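You operate a simulated robot arm through the tools that you are given. There is no shell and no other tool.

The job below is to be done with a simulated robot arm. You get a single attempt, and the scene is never put back.

Task
Switch machine No. 1 off and move its belt to the fast step.
Fine: switch off before opening the guard; belt tight and guard shut again.

Only the result counts: the job must be done as asked and must still hold three seconds after the hand-in. Knocking over, shifting, dropping, spilling or breaking anything else fails it.

Robot
A 6-joint arm with a two-finger gripper, fixed in place. Base frame: the origin is on the floor under the middle of its stand, x ahead of it, y to its left, z up. Lengths are in mm, angles in degrees, forces in N, time in s.
It reaches about 1572 mm from its shoulder. Its first joint turns from -166.0 to 166.0 degrees. Payload 2.45 kg.
The tool frame sits at the grasp point between the pads (the TCP): z along the fingers, y along the line on which they close. The tips reach 20 mm beyond it. The gripper opens to 140 mm; its body begins 168 mm behind the TCP.
Orientation is that of the tool frame in the base frame, as [roll, pitch, yaw] about the fixed x, y, z axes, in that order (R = Rz(yaw) Ry(pitch) Rx(roll)). With the fingers straight down and closing along the base's y, the tool's x points along the base's -x, its y along +y and its z along -z.

Tools
- The arm moves only by the tool move_arm. Its argument "deltas" is one flat list of numbers, 6 for each row, row after row: the shift along the base's x, y, z in mm, then the turn, a rotation vector about the base's x, y, z in degrees. In form: [x, y, z, ax, ay, az, x, y, z, ax, ay, az, ...]. A call has 1 to 20 rows; each row is the pose to reach, as a shift and turn from the pose commanded when the call began. "jaw" is the closure in counts, from 0 (fully open) to 255 (shut), set as the call begins (left out, the last holds). Each row takes 0.2 s and may step no farther than 50 mm and 8.6 degrees from the row before; otherwise, or with a gripper value out of range, the whole call is refused. Where a pose cannot be reached the arm comes as near as it can. A force on the tool above 90 N (or 10 N above the force at the start of the call, whichever is more), or a blocked arm, ends the call early, and 0.2 s more pass. The fingers move at their own pace (about 45 mm/s each) and stop on an object; they squeeze with about 37 N. The grip force told is the motor's: it shows also when the fingers shut on nothing. Time passes only in rows, and 0.2 s behind the last, so rows that repeat a pose let the fingers close. It gives the time, the measured TCP pose, the force on the tool (base axes), the opening and the grip force at its end, in the units of the frame above (readings bear some noise), with the torque about the TCP (base axes, N m) and any sound that the robot's microphone picked up.
- Cameras (640 x 400 px; columns grow to the right, rows downward): "scene" is fixed at [48.4, 499, 1212.5]; the picture's right is [-0.25, -0.97, 0.00], its down [-0.36, 0.09, -0.93] and it looks along [0.90, -0.23, -0.37] (base axes); focal length 334 px, centre (320, 200). "wrist" rides on the gripper at [78, 11, -209] in the tool frame; the picture's right is [-0.14, 0.99, 0.00], its down [-0.92, -0.13, -0.37] and it looks along [-0.37, -0.05, 0.93] (tool axes); focal length 280 px, centre (320, 200). There is no depth. A picture from a camera that has moved, and an enlarged one, comes with that camera's place and axes in the base frame and with its lens.
- capture(camera): a new picture of that camera. The clock stands still meanwhile.
- zoom(camera, box): a new picture of the part [left, top, right, bottom] of that camera's present view, enlarged. The clock stands still meanwhile.
- hand_in(): hands the job in; it is judged then, once.

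Places have to be worked out from the pictures, the camera data and where the tool is seen. Open the gripper and draw the arm clear of the work before you hand the job in, unless the task says otherwise.

The tools are called after ">>>" by a JSON object that holds its "api" and its "payload". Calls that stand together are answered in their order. move_arm: Moves the arm, as the interface text tells. Its arguments: {"type":"object","properties":{"deltas":{"type":"array","items":{"type":"number"}},"jaw":{"type":"number"}},"required":["deltas"]} The other tools are called the same way: capture (camera) takes a picture; zoom (camera, box) takes an enlarged picture of a part of a camera's view; hand_in () hands the job in.

At the start:

```text
time_s: 0.0
tool_pos: [806.1, 256.3, 965.1]
tool_rot: [180.0, 0.0, 180.0]
wrist_force: [-0.9, -0.6, -0.6]
ft_torque: [-0.02, -0.01, -0.01]
grip_width: 140.0
gripper_force: 0.1
```

scene: 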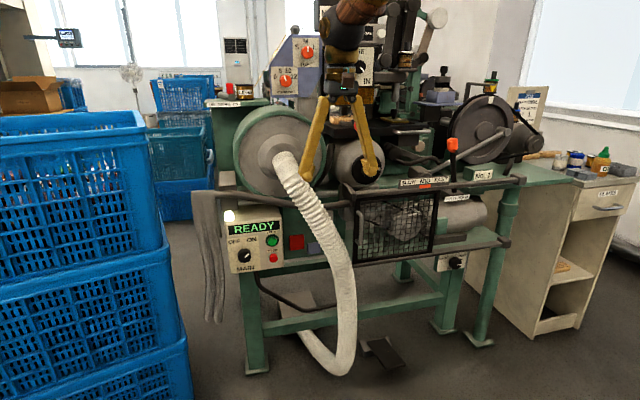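
wrist: 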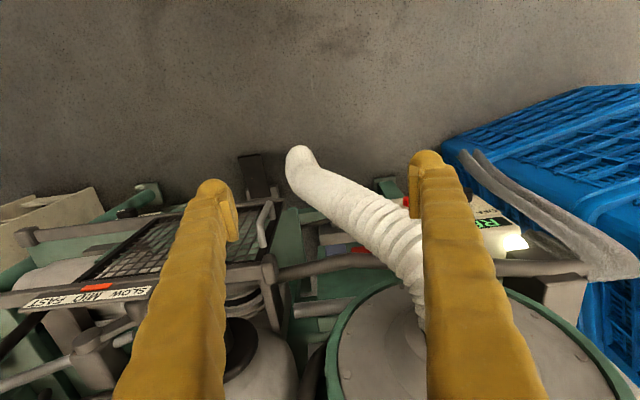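

The scene shows a bench machine with a READY panel, a mesh guard, a SLOW/MED/FAST plate and a red-knobbed lever. I zoom in on these regions first to read the labels.

>>> {"api": "zoom", "payload": {"camera": "scene", "box": [210, 200, 330, 280]}}

>>> {"api": "zoom", "payload": {"camera": "scene", "box": [330, 120, 530, 280]}}

>>> {"api": "zoom", "payload": {"camera": "scene", "box": [260, 20, 560, 200]}}

>>> {"api": "zoom", "payload": {"camera": "wrist", "box": [0, 140, 320, 400]}}

```text
5.00 times, centred on (270, 240) of scene
camera zoom: at [48.4, 499.0, 1212.5], right [-0.25, -0.97, 0.0], down [-0.36, 0.09, -0.93], along [0.9, -0.23, -0.37], focal length 1670 px, centre (570, 0)
```

zoom: 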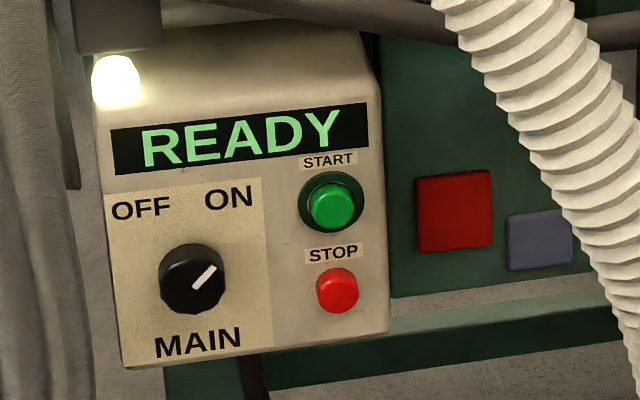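

```text
2.50 times, centred on (430, 200) of scene
camera zoom: at [48.4, 499.0, 1212.5], right [-0.25, -0.97, 0.0], down [-0.36, 0.09, -0.93], along [0.9, -0.23, -0.37], focal length 835 px, centre (45, 200)
```

zoom: 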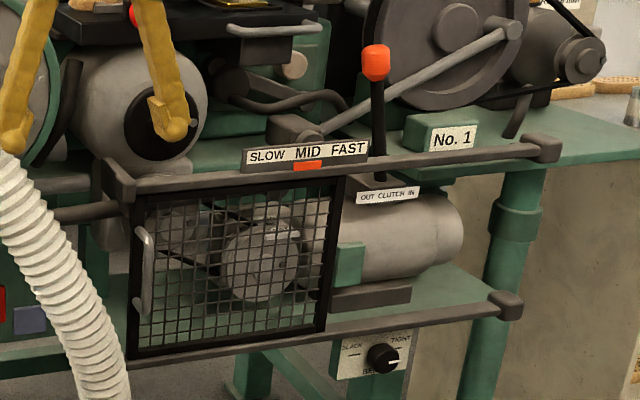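

```text
2.13 times, centred on (410, 110) of scene
camera zoom: at [48.4, 499.0, 1212.5], right [-0.25, -0.97, 0.0], down [-0.36, 0.09, -0.93], along [0.9, -0.23, -0.37], focal length 713 px, centre (128, 392)
```

zoom: 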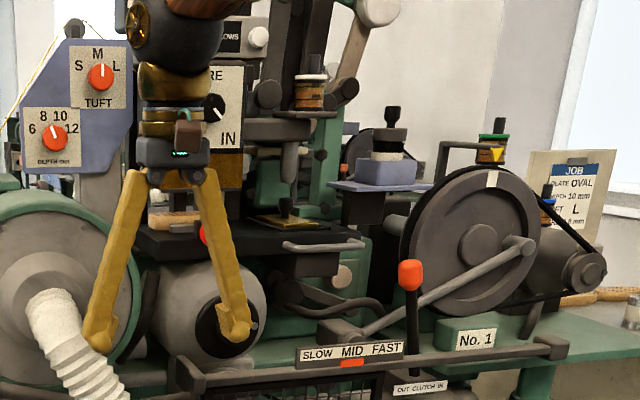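

```text
1.54 times, centred on (160, 270) of wrist
camera zoom: at [727.3, 267.1, 1173.9], right [0.14, 0.99, 0.0], down [0.92, -0.13, 0.37], along [0.37, -0.05, -0.93], focal length 431 px, centre (566, 92)
```

zoom: 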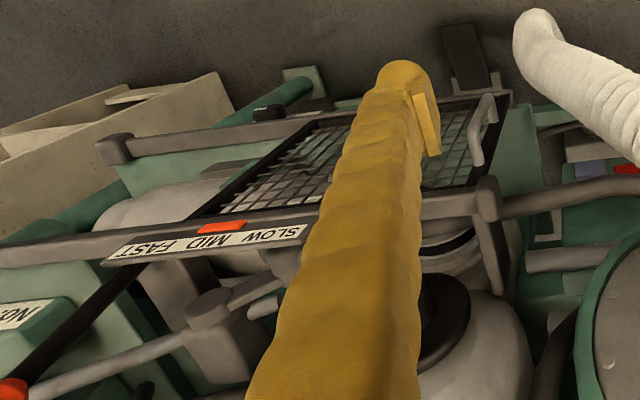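

The main switch is a rotary knob at ON. The belt drive sits behind the mesh guard, with a SLACK/TIGHT knob under it and a clutch lever above. I zoom in closer on each.

>>> {"api": "zoom", "payload": {"camera": "scene", "box": [340, 180, 440, 270]}}

>>> {"api": "zoom", "payload": {"camera": "scene", "box": [390, 165, 530, 280]}}

>>> {"api": "zoom", "payload": {"camera": "scene", "box": [430, 240, 490, 280]}}

>>> {"api": "zoom", "payload": {"camera": "scene", "box": [380, 120, 520, 200]}}

>>> {"api": "zoom", "payload": {"camera": "scene", "box": [200, 0, 420, 120]}}

>>> {"api": "zoom", "payload": {"camera": "scene", "box": [420, 60, 640, 200]}}

```text
4.44 times, centred on (390, 225) of scene
camera zoom: at [48.4, 499.0, 1212.5], right [-0.25, -0.97, 0.0], down [-0.36, 0.09, -0.93], along [0.9, -0.23, -0.37], focal length 1485 px, centre (9, 89)
```

zoom: 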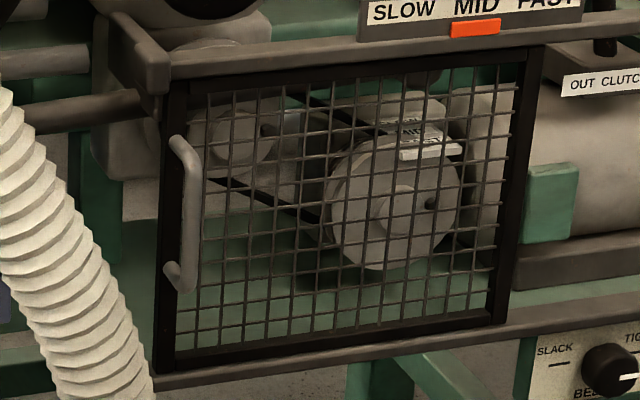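

```text
3.48 times, centred on (460, 222) of scene
camera zoom: at [48.4, 499.0, 1212.5], right [-0.25, -0.97, 0.0], down [-0.36, 0.09, -0.93], along [0.9, -0.23, -0.37], focal length 1162 px, centre (-167, 122)
```

zoom: 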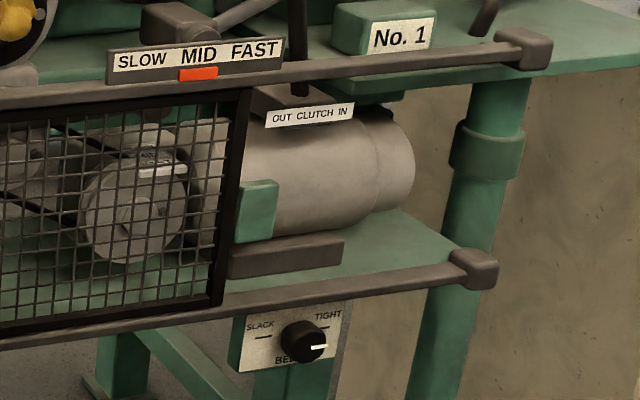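

```text
10.00 times, centred on (460, 260) of scene
camera zoom: at [48.4, 499.0, 1212.5], right [-0.25, -0.97, 0.0], down [-0.36, 0.09, -0.93], along [0.9, -0.23, -0.37], focal length 3341 px, centre (-1080, -400)
```

zoom: 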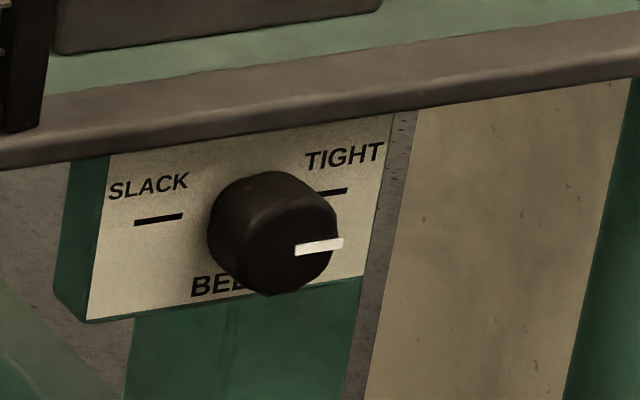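

```text
4.57 times, centred on (450, 160) of scene
camera zoom: at [48.4, 499.0, 1212.5], right [-0.25, -0.97, 0.0], down [-0.36, 0.09, -0.93], along [0.9, -0.23, -0.37], focal length 1527 px, centre (-274, 383)
```

zoom: 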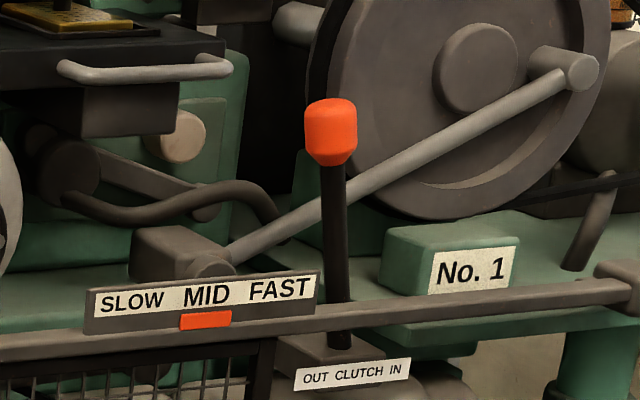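

```text
2.91 times, centred on (310, 60) of scene
camera zoom: at [48.4, 499.0, 1212.5], right [-0.25, -0.97, 0.0], down [-0.36, 0.09, -0.93], along [0.9, -0.23, -0.37], focal length 972 px, centre (349, 607)
```

zoom: 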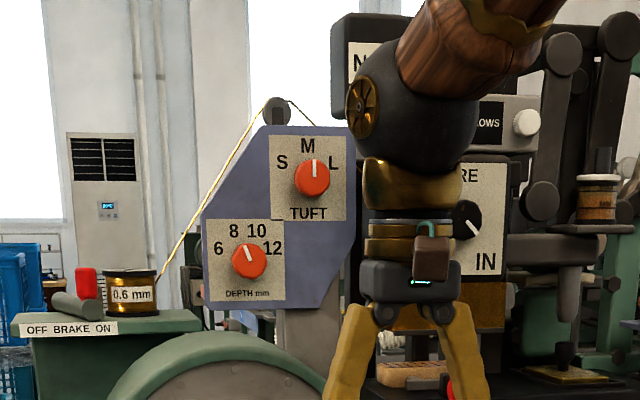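

```text
2.86 times, centred on (530, 130) of scene
camera zoom: at [48.4, 499.0, 1212.5], right [-0.25, -0.97, 0.0], down [-0.36, 0.09, -0.93], along [0.9, -0.23, -0.37], focal length 954 px, centre (-280, 400)
```

zoom: 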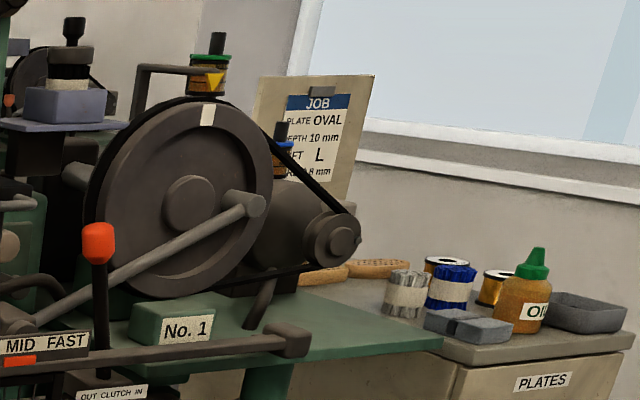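

Behind the mesh is a stepped pulley with labels on it. I enlarge it as much as possible to see how the belt is shifted.

>>> {"api": "zoom", "payload": {"camera": "scene", "box": [405, 190, 455, 245]}}

>>> {"api": "zoom", "payload": {"camera": "scene", "box": [370, 190, 420, 230]}}

>>> {"api": "zoom", "payload": {"camera": "wrist", "box": [80, 180, 280, 320]}}

>>> {"api": "zoom", "payload": {"camera": "scene", "box": [400, 165, 480, 215]}}

```text
7.27 times, centred on (430, 218) of scene
camera zoom: at [48.4, 499.0, 1212.5], right [-0.25, -0.97, 0.0], down [-0.36, 0.09, -0.93], along [0.9, -0.23, -0.37], focal length 2430 px, centre (-480, 73)
```

zoom: 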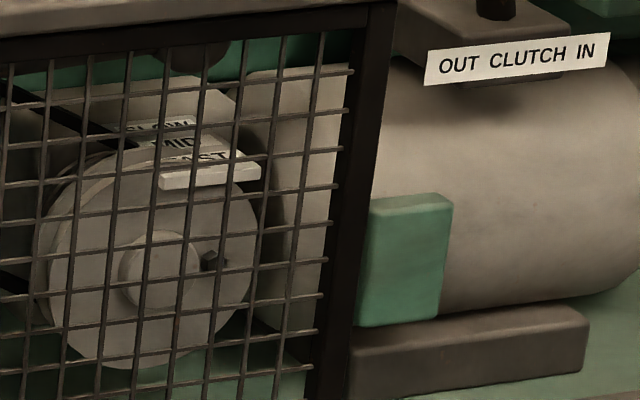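

```text
10.00 times, centred on (395, 210) of scene
camera zoom: at [48.4, 499.0, 1212.5], right [-0.25, -0.97, 0.0], down [-0.36, 0.09, -0.93], along [0.9, -0.23, -0.37], focal length 3341 px, centre (-430, 100)
```

zoom: 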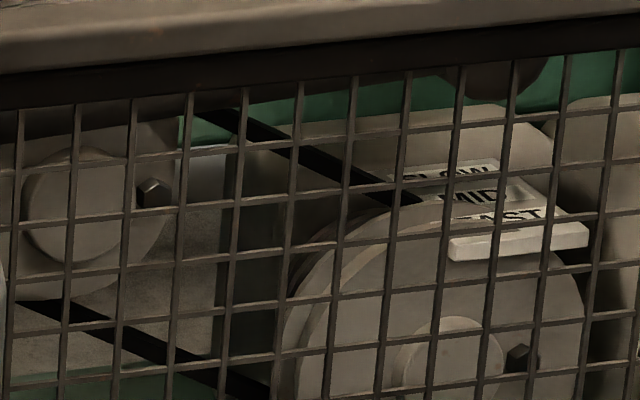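

```text
2.86 times, centred on (180, 250) of wrist
camera zoom: at [727.3, 267.1, 1173.9], right [0.14, 0.99, 0.0], down [0.92, -0.13, 0.37], along [0.37, -0.05, -0.93], focal length 801 px, centre (720, 57)
```

zoom: 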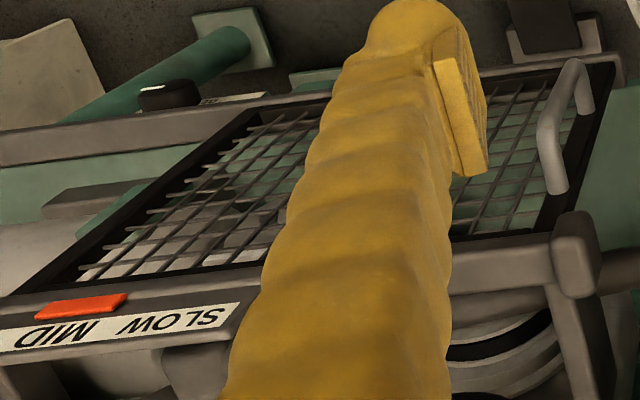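

```text
8.00 times, centred on (440, 190) of scene
camera zoom: at [48.4, 499.0, 1212.5], right [-0.25, -0.97, 0.0], down [-0.36, 0.09, -0.93], along [0.9, -0.23, -0.37], focal length 2673 px, centre (-640, 280)
```

zoom: 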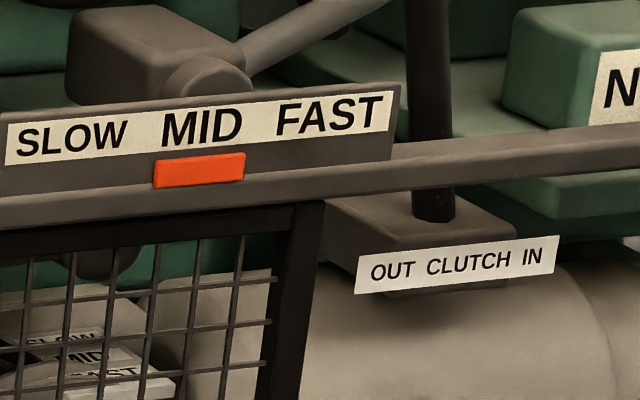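

I place the sign/rail near x≈940, the door handle near (903, 152, 714–808) and the door hinge on its right edge near y≈-132. I draw the arm back while tilting the tool to point forward (+x), so the wrist camera can see the panel from the front.

>>> {"api": "move_arm", "payload": {"deltas": [-25, 0, -5, 0, -8.18, 0, -50, 0, -15, 0, -16.36, 0, -75, 0, -25, 0, -24.54, 0, -100, 0, -40, 0, -32.72, 0, -125, 0, -55, 0, -40.9, 0, -150, 0, -70, 0, -49.1, 0, -175, 0, -85, 0, -57.3, 0, -200, 0, -100, 0, -65.5, 0, -225, 0, -120, 0, -73.6, 0, -240, 0, -140, 0, -81.8, 0, -250, 0, -160, 0, -90, 0]}}

```text
time_s: 2.4
tool_pos: [639.1, 359.5, 929.9]
tool_rot: [-121.5, 82.0, -122.1]
wrist_force: [-0.3, -0.3, 0.1]
ft_torque: [0.03, 0.03, 0.02]
grip_width: 140.2
gripper_force: 0.1
out of reach, approached as far as the arm can: row 7, 8, 9, 10, 11
```

The orientation is nearly as wanted, but at x=556 the arm folds up and can't reach. I move forward in x and check where the commanded pose really is.

>>> {"api": "move_arm", "payload": {"deltas": [40, 0, 0, 0, 0, 0, 80, 0, 0, 0, 0, 0]}}

>>> {"api": "capture", "payload": {"camera": "scene"}}

>>> {"api": "capture", "payload": {"camera": "wrist"}}

```text
time_s: 3.0
tool_pos: [719.0, 356.8, 931.8]
tool_rot: [-122.1, 82.1, -122.7]
wrist_force: [0.0, -0.2, -0.4]
ft_torque: [-0.02, 0.02, -0.01]
grip_width: 140.1
gripper_force: 0.1
```

```text
taken
```

scene: 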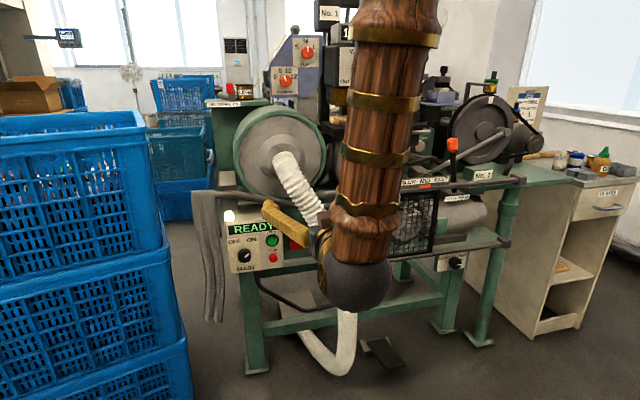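

```text
taken
camera wrist: at [506.1, 361.5, 868.0], right [0.02, 1.0, 0.02], down [-0.3, -0.01, 0.95], along [0.95, -0.02, 0.3], focal length 280 px, centre (320, 200)
```

wrist: 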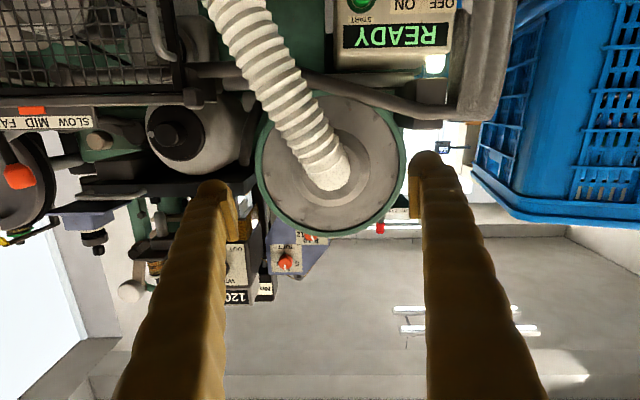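

The commanded pose follows the reached one, good. Triangulating the READY display gives the panel at x≈960, y≈390–545, z≈771, so the MAIN knob is near (935, 504, 690). I level the tool and go to about (740, 500, 700) to view the panel head-on.

>>> {"api": "move_arm", "payload": {"deltas": [4, 24, -38, 3.3, -2.1, 0.4, 8, 48, -77, 6.65, -4.2, 0.85, 12, 72, -116, 6.65, -4.2, 0.85, 16, 96, -155, 6.65, -4.2, 0.85, 20, 120, -194, 6.65, -4.2, 0.85, 21, 143, -232, 6.65, -4.2, 0.85]}}

>>> {"api": "capture", "payload": {"camera": "wrist"}}

>>> {"api": "capture", "payload": {"camera": "scene"}}

```text
time_s: 4.4
tool_pos: [773.2, 550.4, 728.4]
tool_rot: [-105.5, 86.1, -106.7]
wrist_force: [0.2, 0.9, 0.0]
ft_torque: [0.01, 0.04, 0.03]
grip_width: 140.0
gripper_force: 0.0
out of reach, approached as far as the arm can: row 1, 2, 3, 4, 5, 6
```

```text
taken
camera wrist: at [564.0, 560.2, 653.2], right [0.02, 1.0, 0.07], down [-0.35, -0.06, 0.93], along [0.94, -0.05, 0.35], focal length 280 px, centre (320, 200)
```

wrist: 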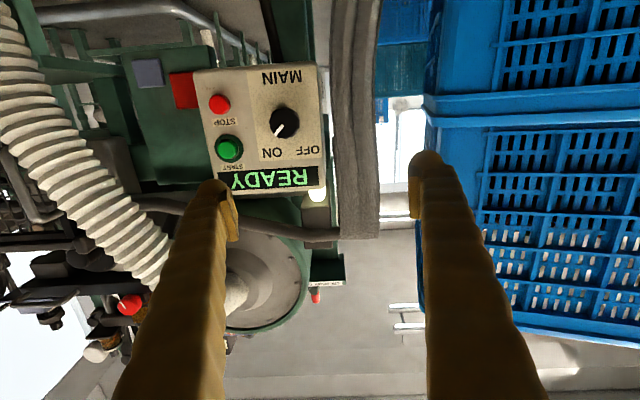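

```text
taken
```

scene: 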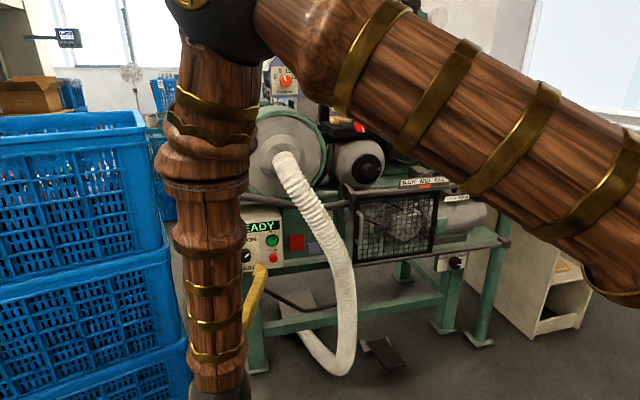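

The arm stopped at (773, 550, 728), which looks like a fold limit that should ease farther out. Combining both views puts the MAIN knob's face at about (944, 505, 685). I zoom in for its shape and surroundings.

>>> {"api": "zoom", "payload": {"camera": "wrist", "box": [180, 50, 340, 220]}}

>>> {"api": "zoom", "payload": {"camera": "scene", "box": [220, 200, 320, 280]}}

```text
2.35 times, centred on (260, 135) of wrist
camera zoom: at [564.0, 560.2, 653.2], right [0.02, 1.0, 0.07], down [-0.35, -0.06, 0.93], along [0.94, -0.05, 0.35], focal length 660 px, centre (461, 353)
```

zoom: 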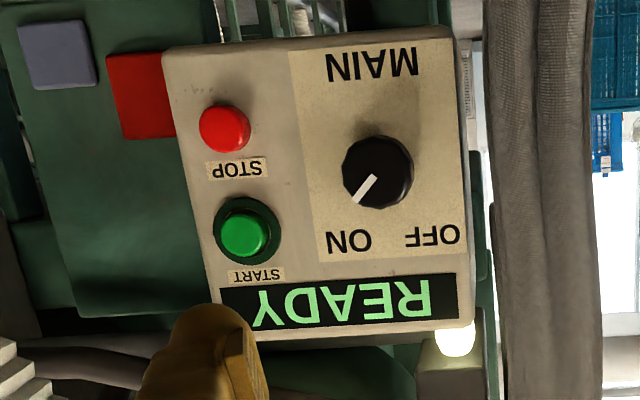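

```text
5.00 times, centred on (270, 240) of scene
camera zoom: at [48.4, 499.0, 1212.5], right [-0.25, -0.97, 0.0], down [-0.36, 0.09, -0.93], along [0.9, -0.23, -0.37], focal length 1670 px, centre (570, 0)
```

zoom: 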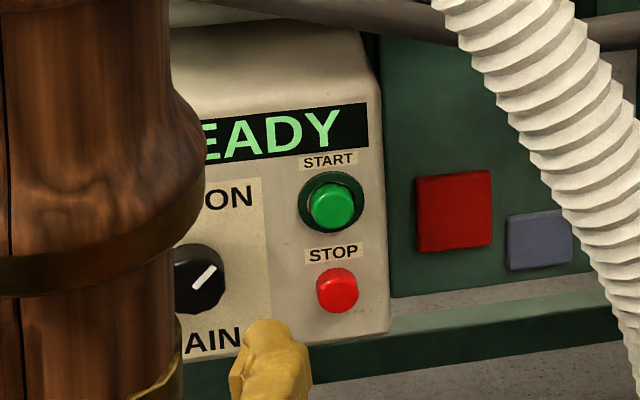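

The knob is about 39 mm wide, on a roughly vertical panel at x≈963, with STOP/START near y≈417 clear of it. I half-close the jaws, level the tool and go to a stand-off at (850, 505, 685).

>>> {"api": "move_arm", "payload": {"deltas": [20, -12, -11, 1.9, -0.5, 0.6, 40, -24, -22, 3.75, -1.04, 1.24, 60, -36, -33, 3.75, -1.04, 1.24, 77, -45, -43, 3.75, -1.04, 1.24], "jaw": 120}}

>>> {"api": "capture", "payload": {"camera": "wrist"}}

```text
time_s: 5.4
tool_pos: [870.1, 523.0, 702.6]
tool_rot: [-103.2, 87.7, -104.2]
wrist_force: [1.4, 0.4, 0.0]
ft_torque: [0.03, 0.0, -0.01]
grip_width: 74.3
gripper_force: 0.1
out of reach, approached as far as the arm can: row 1, 2, 3, 4
```

```text
taken
camera wrist: at [660.6, 534.4, 627.3], right [0.02, 0.99, 0.1], down [-0.36, -0.09, 0.93], along [0.93, -0.05, 0.36], focal length 280 px, centre (320, 200)
```

wrist: 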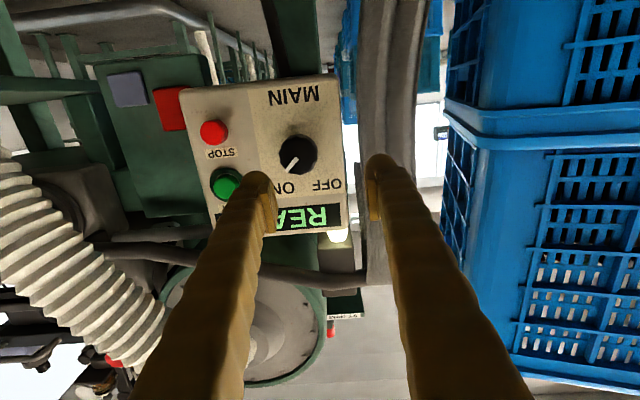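

The pose keeps converging but each row is flagged out of reach, so some joint is at a limit. I test with a small pure correction: a slight turn and y/z shift, no x change.

>>> {"api": "move_arm", "payload": {"deltas": [0, -9, -9, 1.1, -0.3, 0.5, 0, -18, -17, 2.2, -0.5, 1.0, 0, -18, -17, 2.2, -0.5, 1.0]}}

>>> {"api": "capture", "payload": {"camera": "scene"}}

```text
time_s: 6.2
tool_pos: [869.1, 523.1, 702.9]
tool_rot: [-103.2, 87.7, -104.1]
wrist_force: [0.3, 0.2, -0.2]
ft_torque: [0.03, 0.02, -0.01]
grip_width: 74.0
gripper_force: 0.1
out of reach, approached as far as the arm can: row 1, 2, 3
```

```text
taken
```

scene: 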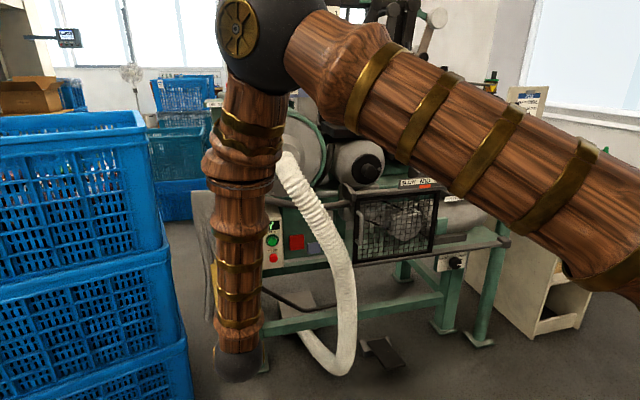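

It didn't budge, so this is a wrist-flex style limit that should relax farther forward. I try advancing to x≈905 while trimming y/z toward the knob axis.

>>> {"api": "move_arm", "payload": {"deltas": [15, -4, -4, 1.1, -0.3, 0.5, 35, -12, -12, 2.2, -0.5, 1.0, 35, -18, -17, 2.2, -0.5, 1.0]}}

>>> {"api": "capture", "payload": {"camera": "wrist"}}

```text
time_s: 7.0
tool_pos: [913.5, 515.5, 693.2]
tool_rot: [-101.9, 88.7, -102.3]
wrist_force: [0.5, 0.1, -0.2]
ft_torque: [-0.01, 0.01, 0.0]
grip_width: 74.2
gripper_force: 0.1
out of reach, approached as far as the arm can: row 1, 2, 3
```

```text
taken
camera wrist: at [704.6, 526.3, 615.4], right [0.01, 0.99, 0.11], down [-0.36, -0.1, 0.93], along [0.93, -0.05, 0.36], focal length 280 px, centre (320, 200)
```

wrist: 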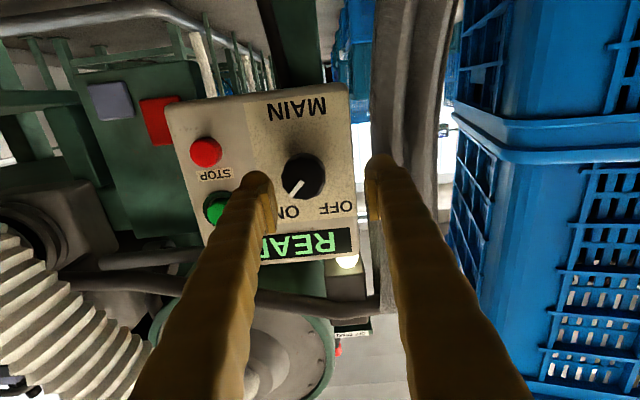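

The knob projects to y≈503, z≈685 with its face at x≈944. I advance onto it, aiming for TCP (938, 503, 685) so the pads straddle it with the tips short of the panel.

>>> {"api": "move_arm", "payload": {"deltas": [8, -8, -5, 0.7, 0, 0.2, 16, -12.5, -8, 1.3, 0, 0.3, 24, -12.5, -8, 1.3, 0, 0.3]}}

>>> {"api": "capture", "payload": {"camera": "wrist"}}

```text
time_s: 7.8
tool_pos: [939.1, 515.9, 692.4]
tool_rot: [-140.7, 89.6, -141.0]
wrist_force: [0.0, 0.2, -0.1]
ft_torque: [-0.02, -0.01, -0.02]
grip_width: 74.1
gripper_force: 0.1
out of reach, approached as far as the arm can: row 1, 2, 3
```

```text
taken
camera wrist: at [730.9, 527.9, 614.4], right [0.01, 0.99, 0.13], down [-0.36, -0.12, 0.92], along [0.93, -0.05, 0.36], focal length 280 px, centre (320, 200)
```

wrist: 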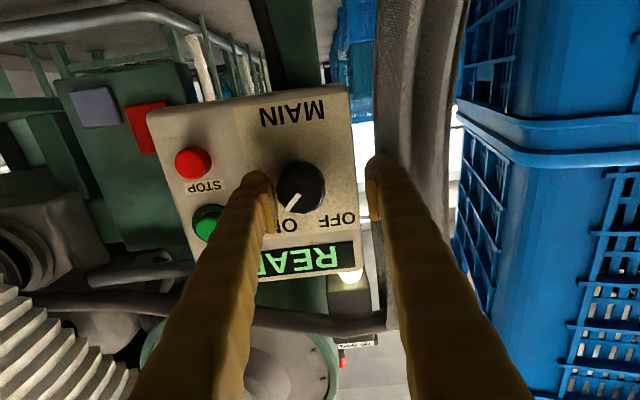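

I'm held at y≈516, z≈692, still 13 mm short sideways. I test whether pitching the tool down ~7° frees the limit while commanding the same knob position.

>>> {"api": "move_arm", "payload": {"deltas": [-3, -6, -3, 0, 3.5, 0, -3, -13, -7, 0, 7, 0, -3, -13, -7, 0, 7, 0]}}

>>> {"api": "capture", "payload": {"camera": "wrist"}}

```text
time_s: 8.6
tool_pos: [940.4, 508.2, 687.6]
tool_rot: [175.0, 82.7, 175.0]
wrist_force: [-0.1, -0.2, 0.2]
ft_torque: [0.0, -0.02, -0.03]
grip_width: 74.2
gripper_force: 0.0
out of reach, approached as far as the arm can: row 1, 2, 3
```

```text
taken
camera wrist: at [723.8, 520.2, 636.7], right [0.02, 0.99, 0.15], down [-0.25, -0.14, 0.96], along [0.97, -0.05, 0.24], focal length 280 px, centre (320, 200)
```

wrist: 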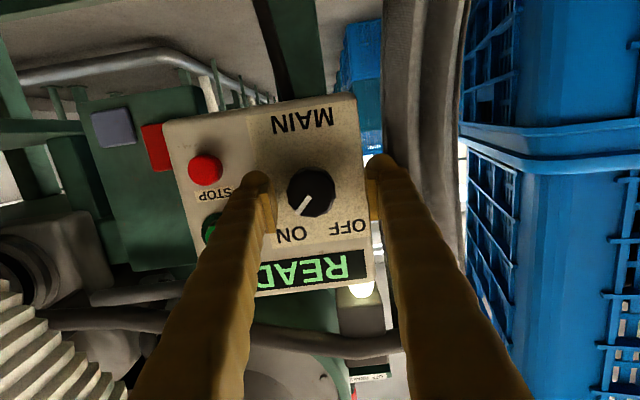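

Pitching down helps: now at (940, 508, 688), about 6 mm off the knob axis in y. I tilt another 5° to free the remaining offset.

>>> {"api": "move_arm", "payload": {"deltas": [-2, -3, -2, 0, 3, 0, -3, -6, -3, 0, 6, 0, -3, -6, -3, 0, 6, 0]}}

>>> {"api": "zoom", "payload": {"camera": "wrist", "box": [220, 110, 420, 270]}}

```text
time_s: 9.4
tool_pos: [938.6, 502.5, 685.3]
tool_rot: [174.2, 77.0, 174.3]
wrist_force: [0.7, -0.5, 0.7]
ft_torque: [-0.02, 0.01, 0.0]
grip_width: 74.1
gripper_force: 0.1
```

```text
2.50 times, centred on (320, 190) of wrist
camera zoom: at [717.6, 513.7, 656.7], right [0.03, 0.99, 0.16], down [-0.15, -0.15, 0.98], along [0.99, -0.05, 0.14], focal length 701 px, centre (320, 225)
```

zoom: 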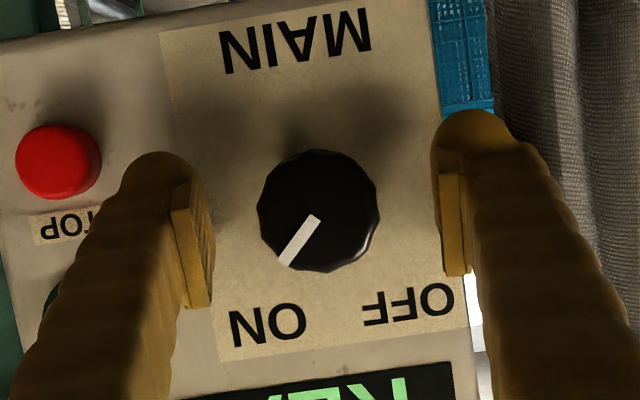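

Centred at (938.6, 502.5, 685.3) with no limit, and the knob sits midway between the pads. I close on it and hold.

>>> {"api": "move_arm", "payload": {"deltas": [0, 0, 0, 0, 0, 0, 0, 0, 0, 0, 0, 0, 0, 0, 0, 0, 0, 0, 0, 0, 0, 0, 0, 0, 0, 0, 0, 0, 0, 0], "jaw": 255}}

>>> {"api": "zoom", "payload": {"camera": "wrist", "box": [220, 110, 420, 270]}}

```text
time_s: 10.6
tool_pos: [938.8, 502.8, 684.7]
tool_rot: [174.1, 76.9, 174.2]
wrist_force: [-2.5, -13.7, 3.0]
ft_torque: [-0.01, 0.01, -0.17]
grip_width: 38.3
gripper_force: 45.2
```

```text
2.50 times, centred on (320, 190) of wrist
camera zoom: at [717.6, 513.3, 656.5], right [0.03, 0.99, 0.16], down [-0.15, -0.15, 0.98], along [0.99, -0.05, 0.14], focal length 701 px, centre (320, 225)
```

zoom: 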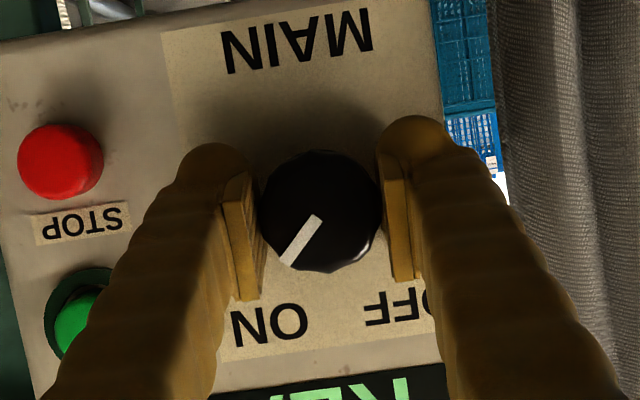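

The knob is held at 38.3 mm. I turn it counter-clockwise (about minus the tool axis) in 7.5° steps to 45° and check it follows.

>>> {"api": "move_arm", "payload": {"deltas": [0, 0, 0, -7.3, 0, 1.7, 0, 0, 0, -14.6, 0, 3.4, 0, 0, 0, -21.9, 0, 5.1, 0, 0, 0, -29.2, 0, 6.8, 0, 0, 0, -36.5, 0, 8.5, 0, 0, 0, -43.8, 0, 10.2]}}

>>> {"api": "capture", "payload": {"camera": "wrist"}}

>>> {"api": "zoom", "payload": {"camera": "scene", "box": [220, 200, 320, 280]}}

```text
time_s: 12.0
tool_pos: [938.6, 502.9, 689.3]
tool_rot: [-108.7, 44.8, -103.2]
wrist_force: [-22.0, -53.2, 38.8]
ft_torque: [-0.19, -0.23, -1.52]
grip_width: 38.7
gripper_force: 44.8
```

```text
taken
camera wrist: at [721.1, 455.5, 673.6], right [-0.14, 0.81, -0.57], down [-0.19, 0.54, 0.82], along [0.97, 0.22, 0.08], focal length 280 px, centre (320, 200)
```

wrist: 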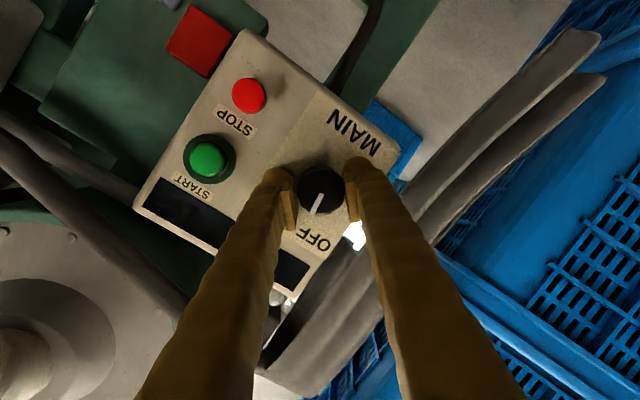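

```text
5.00 times, centred on (270, 240) of scene
camera zoom: at [48.4, 499.0, 1212.5], right [-0.25, -0.97, 0.0], down [-0.36, 0.09, -0.93], along [0.9, -0.23, -0.37], focal length 1670 px, centre (570, 0)
```

zoom: 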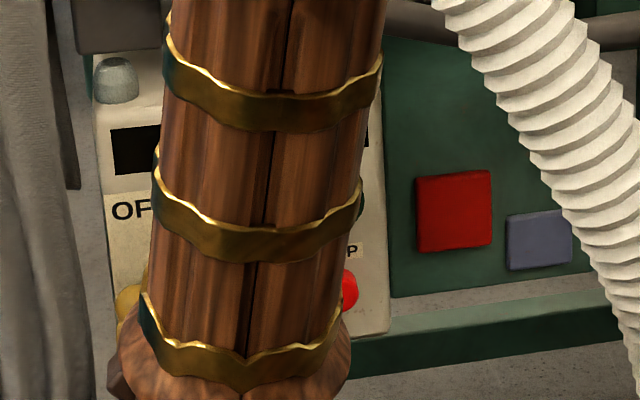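

The READY display and lamp have gone dark. I zoom in to see the knob pointer's exact angle, since the side force is at 53 N.

>>> {"api": "zoom", "payload": {"camera": "wrist", "box": [240, 130, 400, 260]}}

```text
3.08 times, centred on (320, 195) of wrist
camera zoom: at [721.1, 455.5, 673.6], right [-0.14, 0.81, -0.57], down [-0.19, 0.54, 0.82], along [0.97, 0.22, 0.08], focal length 863 px, centre (320, 215)
```

zoom: 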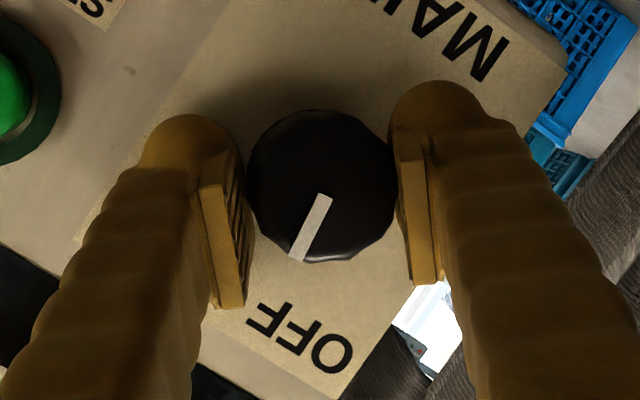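

The pointer is now about 11° left of vertical, so it needs roughly 35–40° more. The force shows the true knob axis is a bit higher and toward -y, so I shift the TCP (-2 in y, +5 in z) and continue turning.

>>> {"api": "move_arm", "payload": {"deltas": [0, -2, 5, 0, 0, 0, 0, -2, 5, -7.4, 0, 1.72, 0, -2, 5, -14.8, 0, 3.44, 0, -2, 5, -22.2, 0, 5.16, 0, -2, 5, -29.6, 0, 6.88, 0, -2, 5, -37, 0, 8.6]}}

>>> {"api": "zoom", "payload": {"camera": "wrist", "box": [240, 130, 400, 260]}}

```text
time_s: 13.4
tool_pos: [937.0, 502.5, 688.4]
tool_rot: [-103.8, 8.0, -91.8]
wrist_force: [-3.4, 23.0, -32.5]
ft_torque: [0.7, 0.05, -0.27]
grip_width: 38.9
gripper_force: 44.8
```

```text
3.08 times, centred on (320, 195) of wrist
camera zoom: at [729.2, 426.3, 716.2], right [-0.23, 0.28, -0.93], down [-0.3, 0.89, 0.34], along [0.93, 0.36, -0.12], focal length 863 px, centre (320, 215)
```

zoom: 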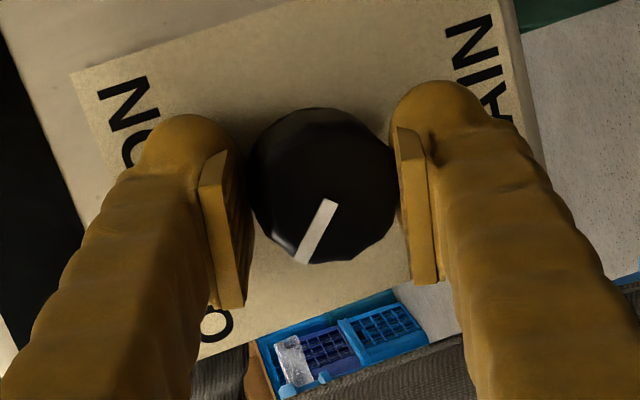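

The pointer is now about 43° left of vertical and torque shows the end stop, so MAIN is at OFF. I open the jaws in place, then back straight out along the tool axis.

>>> {"api": "move_arm", "payload": {"deltas": [0, 0, 0, 0, 0, 0, 0, 0, 0, 0, 0, 0, 0, 0, 0, 0, 0, 0, 0, 0, 0, 0, 0, 0, -20, 0, 5, 0, 0, 0, -40, 0, 10, 0, 0, 0], "jaw": 80}}

>>> {"api": "capture", "payload": {"camera": "wrist"}}

```text
time_s: 14.8
tool_pos: [896.5, 499.9, 700.7]
tool_rot: [-103.7, 8.2, -91.8]
wrist_force: [-0.1, -0.3, -0.3]
ft_torque: [0.0, 0.01, 0.02]
grip_width: 96.0
gripper_force: 0.1
```

```text
taken
camera wrist: at [688.9, 425.0, 727.9], right [-0.22, 0.28, -0.93], down [-0.3, 0.89, 0.34], along [0.93, 0.35, -0.12], focal length 280 px, centre (320, 200)
```

wrist: 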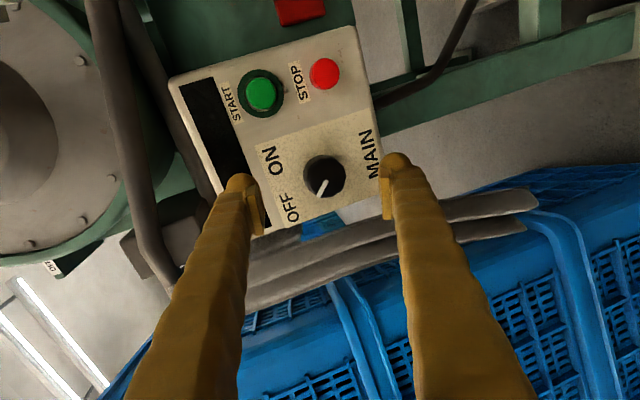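

The pointer now stands at OFF. The readings fit a last-joint roll limit rather than a reach limit: with the tool rolled this way there's none. Next I plan to slacken the BELT knob, near (949, -252, 536), so I back off and level the tool.

>>> {"api": "move_arm", "payload": {"deltas": [-35, -25, 5, 0, -6.7, 0, -70, -50, 10, 0, -13.5, 0, -105, -75, 15, 0, -13.5, 0, -136, -100, 20, 0, -13.5, 0]}}

>>> {"api": "zoom", "payload": {"camera": "scene", "box": [220, 200, 320, 280]}}

```text
time_s: 15.8
tool_pos: [758.4, 400.8, 723.0]
tool_rot: [-90.0, 8.3, -90.0]
wrist_force: [-0.1, 0.6, 0.5]
ft_torque: [-0.04, -0.02, 0.03]
grip_width: 95.8
gripper_force: 0.1
```

```text
5.00 times, centred on (270, 240) of scene
camera zoom: at [48.4, 499.0, 1212.5], right [-0.25, -0.97, 0.0], down [-0.36, 0.09, -0.93], along [0.9, -0.23, -0.37], focal length 1670 px, centre (570, 0)
```

zoom: 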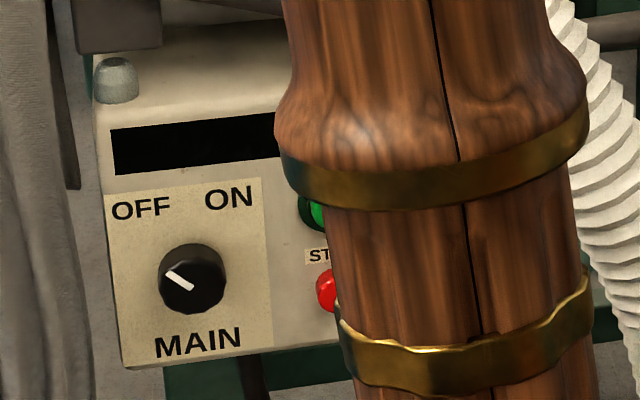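

MAIN points at OFF and the display is dark. Now I sweep across at x≈758 to y≈-250, rolling the tool a further -98° so the camera ends up on top, and go to about z 620 to view the BELT knob.

>>> {"api": "move_arm", "payload": {"deltas": [0, -48, -8, -8.19, 0, 0, 0, -96, -16, -16.38, 0, 0, 0, -144, -24, -24.57, 0, 0, 0, -192, -32, -32.76, 0, 0, 0, -240, -40, -40.95, 0, 0, 0, -288, -48, -49.14, 0, 0, 0, -336, -56, -57.33, 0, 0, 0, -384, -64, -65.5, 0, 0, 0, -432, -72, -73.7, 0, 0, 0, -480, -80, -81.9, 0, 0, 0, -528, -88, -90.1, 0, 0, 0, -576, -96, -98.3, 0, 0, 0, -624, -104, -98.3, 0, 0, 0, -652, -110, -98.3, 0, 0]}}

>>> {"api": "capture", "payload": {"camera": "wrist"}}

>>> {"api": "capture", "payload": {"camera": "scene"}}

```text
time_s: 18.8
tool_pos: [796.5, -72.0, 608.5]
tool_rot: [172.0, -88.7, -6.0]
wrist_force: [0.1, -0.7, -0.2]
ft_torque: [-0.01, -0.01, -0.02]
grip_width: 96.1
gripper_force: 0.1
out of reach, approached as far as the arm can: row 6, 7, 8, 9, 10, 11, 12, 13, 14
```

```text
taken
camera wrist: at [593.2, -32.1, 690.6], right [-0.24, -0.96, -0.13], down [-0.35, 0.21, -0.91], along [0.91, -0.17, -0.38], focal length 280 px, centre (320, 200)
```

wrist: 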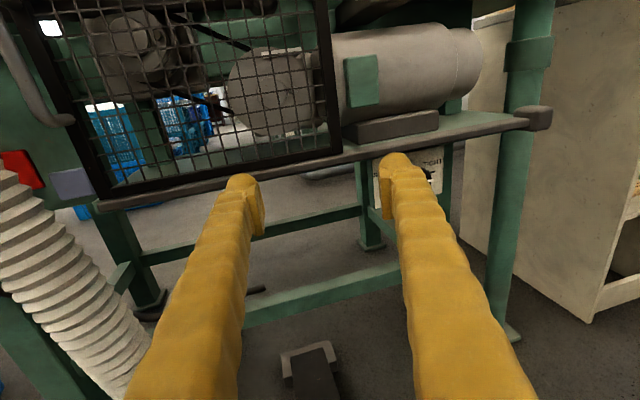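

```text
taken
```

scene: 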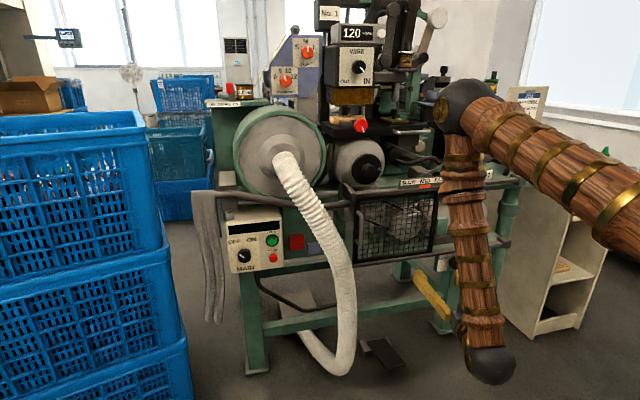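

The tool now has the camera on top, and this stop fits a wrist-flex limit near the base. Farther out should be fine, so I straighten the yaw and move to about (850, -252, 560) in front of the BELT knob.

>>> {"api": "move_arm", "payload": {"deltas": [20, -30, -8, 0, -0.5, 5, 40, -66, -18, 0, -1.0, 10, 54, -105, -28, 0, -1.3, 14, 54, -143, -38, 0, -1.3, 14, 54, -180, -48, 0, -1.3, 14]}}

>>> {"api": "capture", "payload": {"camera": "wrist"}}

>>> {"api": "capture", "payload": {"camera": "scene"}}

```text
time_s: 20.0
tool_pos: [829.0, -65.8, 553.8]
tool_rot: [-8.6, -89.2, 175.0]
wrist_force: [0.5, -0.6, 0.8]
ft_torque: [0.01, -0.01, 0.01]
grip_width: 95.9
gripper_force: 0.1
out of reach, approached as far as the arm can: row 1, 2, 3, 4, 5
```

```text
taken
camera wrist: at [623.0, -27.5, 629.0], right [-0.23, -0.96, -0.14], down [-0.32, 0.21, -0.93], along [0.92, -0.17, -0.35], focal length 280 px, centre (320, 200)
```

wrist: 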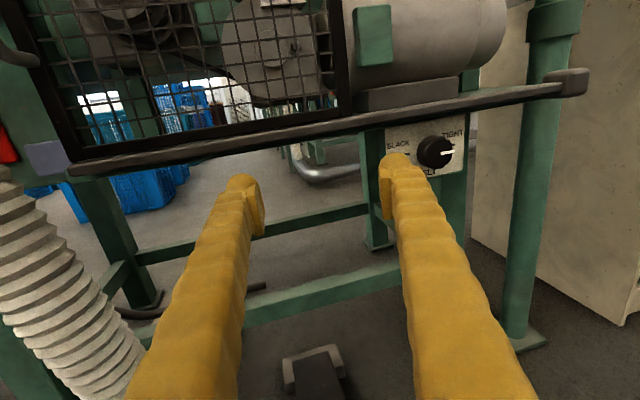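

```text
taken
```

scene: 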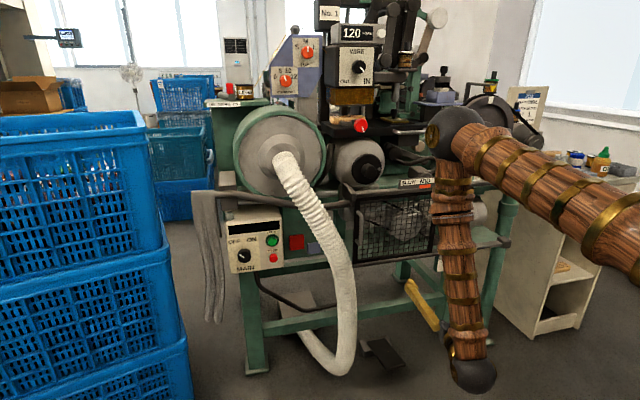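

The stop fits a forearm-roll limit: the wrist is on the wrong branch for this side. I'll back out the way I came to a clear spot up high, near (770, 374, 930), to flip the wrist to its other branch.

>>> {"api": "move_arm", "payload": {"deltas": [-15, 30, 30, 0, 0, 0, -30, 60, 65, 0, 0, 0, -45, 90, 100, 0, 0, 0, -59, 120, 135, 0, 0, 0, -59, 155, 170, 0, 0, 0, -59, 190, 205, 0, 0, 4, -59, 225, 240, 0, 0, 8, -59, 260, 275, 0, -0.6, 13.6, -59, 295, 310, 0, -0.6, 13.6, -59, 330, 345, 0, -0.6, 13.6, -59, 365, 376, 0, -0.6, 13.6, -59, 400, 376, 0, -0.6, 13.6, -59, 440, 376, 0, -0.6, 13.6]}}

```text
time_s: 22.8
tool_pos: [763.6, 372.1, 935.3]
tool_rot: [-7.7, -88.5, -172.1]
wrist_force: [-0.4, 1.3, 0.2]
ft_torque: [0.03, -0.02, -0.03]
grip_width: 95.8
gripper_force: 0.1
```

Clear at (764, 372, 935). Now I roll the tool +90° about its axis to keep the last joint mid-range before tilting down.

>>> {"api": "move_arm", "payload": {"deltas": [0, 0, 0, 8.2, 0, 0, 0, 0, 0, 16.4, 0, 0, 0, 0, 0, 24.6, 0, 0, 0, 0, 0, 32.8, 0, 0, 0, 0, 0, 41, 0, 0, 0, 0, 0, 49.2, 0, 0, 0, 0, 0, 57.4, 0, 0, 0, 0, 0, 65.6, 0, 0, 0, 0, 0, 73.8, 0, 0, 0, 0, 0, 82, 0, 0, 0, 0, 0, 90, 0, 0]}}

>>> {"api": "move_arm", "payload": {"deltas": [5, 0, 3, 0, 8.4, 0, 10, 0, 6, 0, 16.8, 0, 15, 0, 9, 0, 25.2, 0, 20, 0, 12, 0, 33.6, 0, 25, 0, 15, 0, 42, 0, 30, 0, 18, 0, 50.4, 0, 35, 0, 21, 0, 58.8, 0, 40, 0, 24, 0, 67.2, 0, 40, 0, 27, 0, 75.6, 0, 40, 0, 30, 0, 84, 0, 40, 0, 30, 0, 91, 0]}}

>>> {"api": "capture", "payload": {"camera": "scene"}}

```text
time_s: 25.2
tool_pos: [764.7, 369.9, 935.2]
tool_rot: [-90.0, 0.2, -91.5]
wrist_force: [-0.6, -0.8, -0.8]
ft_torque: [0.04, 0.04, 0.02]
grip_width: 95.8
gripper_force: 0.2
```

```text
time_s: 27.6
tool_pos: [804.3, 370.2, 965.9]
tool_rot: [179.0, -1.2, -90.2]
wrist_force: [0.6, 0.5, -0.6]
ft_torque: [0.0, -0.02, -0.03]
grip_width: 96.3
gripper_force: 0.0
```

```text
taken
```

scene: 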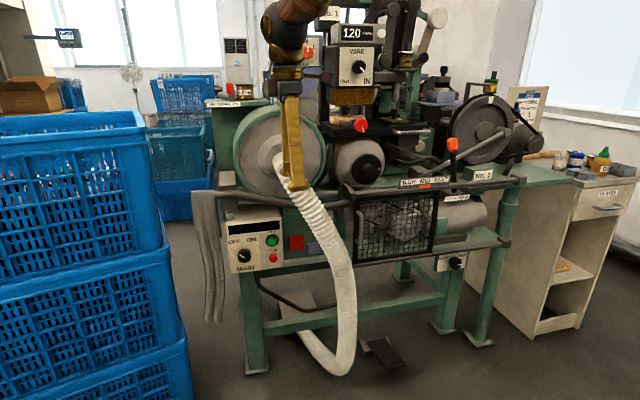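

The tool points down again at (804, 370, 966). I rotate it back to the original yaw and slide to the y≈0 plane, where tilting forward will take the wrist straight through onto the other branch.

>>> {"api": "move_arm", "payload": {"deltas": [-10, -36, 2, 0, 0, -8.2, -20, -72, 4, 0, 0, -16.4, -30, -108, 6, 0, 0, -24.6, -40, -144, 8, 0, 0, -32.8, -50, -180, 10, 0, 0, -41, -60, -216, 12, 0, 0, -49.2, -60, -252, 14, 0, 0, -57.4, -60, -288, 14, 0, 0, -65.6, -60, -324, 14, 0, 0, -73.8, -60, -360, 14, 0, 0, -82, -60, -370, 14, 0, 0, -90]}}

>>> {"api": "capture", "payload": {"camera": "wrist"}}

>>> {"api": "capture", "payload": {"camera": "scene"}}

```text
time_s: 30.0
tool_pos: [743.5, 0.0, 979.3]
tool_rot: [179.1, -1.4, 179.7]
wrist_force: [0.1, -0.2, 0.1]
ft_torque: [-0.03, 0.02, -0.03]
grip_width: 96.0
gripper_force: 0.0
```

```text
taken
camera wrist: at [671.0, 7.7, 1190.4], right [0.14, 0.99, 0.01], down [0.93, -0.14, 0.34], along [0.34, -0.04, -0.94], focal length 280 px, centre (320, 200)
```

wrist: 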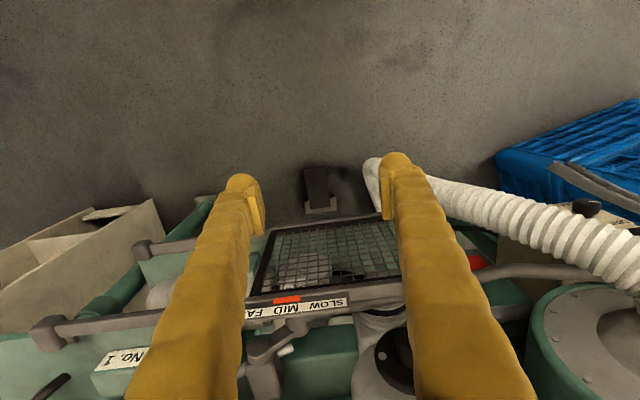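

```text
taken
```

scene: 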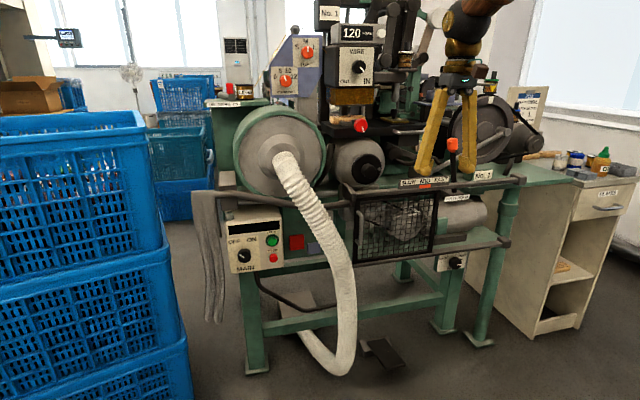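

Now in the y=0 plane. I trim the small tilt error and pitch the tool forward to horizontal within this plane, ending near (810, 0, 940).

>>> {"api": "move_arm", "payload": {"deltas": [5, 0, -3, -0.9, -1.4, 0.3, 10, 0, -6, -0.9, -9.8, 0.3, 16, 0, -9, -0.9, -18.2, 0.3, 22, 0, -12, -0.9, -26.6, 0.3, 28, 0, -15, -0.9, -35, 0.3, 34, 0, -18, -0.9, -43.4, 0.3, 40, 0, -21, -0.9, -51.8, 0.3, 46, 0, -24, -0.9, -60.2, 0.3, 52, 0, -30, -0.9, -68.6, 0.3, 58, 0, -35, -0.9, -77, 0.3, 66, 0, -40, -0.9, -85, 0.3, 66, 0, -40, -0.9, -91, 0.3]}}

>>> {"api": "capture", "payload": {"camera": "scene"}}

>>> {"api": "capture", "payload": {"camera": "wrist"}}

```text
time_s: 32.6
tool_pos: [813.4, 0.7, 940.8]
tool_rot: [-115.0, 89.2, -114.4]
wrist_force: [0.7, 0.0, 0.3]
ft_torque: [0.01, -0.02, -0.05]
grip_width: 96.1
gripper_force: 0.1
out of reach, approached as far as the arm can: row 12
```

```text
taken
```

scene: 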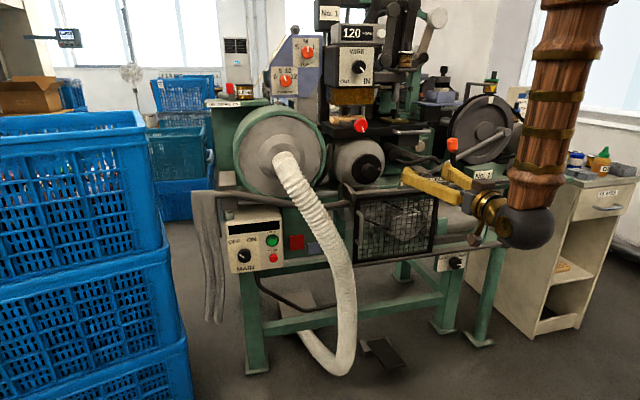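

```text
taken
camera wrist: at [603.7, 9.3, 863.7], right [-0.01, 0.99, 0.13], down [-0.36, -0.12, 0.92], along [0.93, -0.04, 0.36], focal length 280 px, centre (320, 200)
```

wrist: 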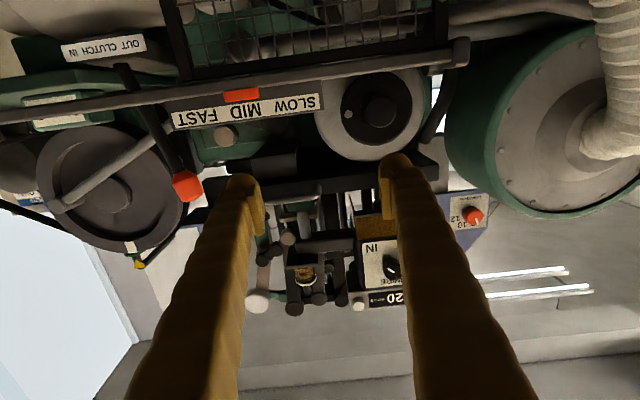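

The wrist is now horizontal on the other branch at (813, 1, 941). I go down and across to about (850, -252, 560) with 8° of downward tilt for margin, narrowing the jaws to about 75 mm.

>>> {"api": "move_arm", "payload": {"deltas": [3.7, -25.2, -38, 0, 4, 0, 7.4, -50.4, -76, 0, 8, 0, 11, -75.6, -114, 0, 8, 0, 15, -101, -152, 0, 8, 0, 18.5, -126, -190, 0, 8, 0, 22, -151, -228, 0, 8, 0, 26, -176, -266, 0, 8, 0, 30, -202, -304, 0, 8, 0, 33, -227, -342, 0, 8, 0, 37, -252, -381, 0, 8, 0], "jaw": 120}}

>>> {"api": "capture", "payload": {"camera": "wrist"}}

```text
time_s: 34.8
tool_pos: [850.1, -250.2, 559.2]
tool_rot: [-176.6, 81.6, -176.0]
wrist_force: [0.4, -0.2, -0.6]
ft_torque: [0.0, 0.0, 0.0]
grip_width: 74.1
gripper_force: 0.0
```

```text
taken
camera wrist: at [631.8, -241.7, 513.6], right [0.01, 0.99, 0.13], down [-0.23, -0.12, 0.97], along [0.97, -0.04, 0.23], focal length 280 px, centre (320, 200)
```

wrist: 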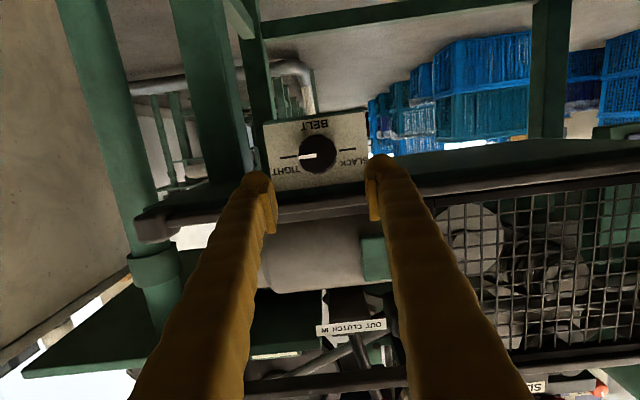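

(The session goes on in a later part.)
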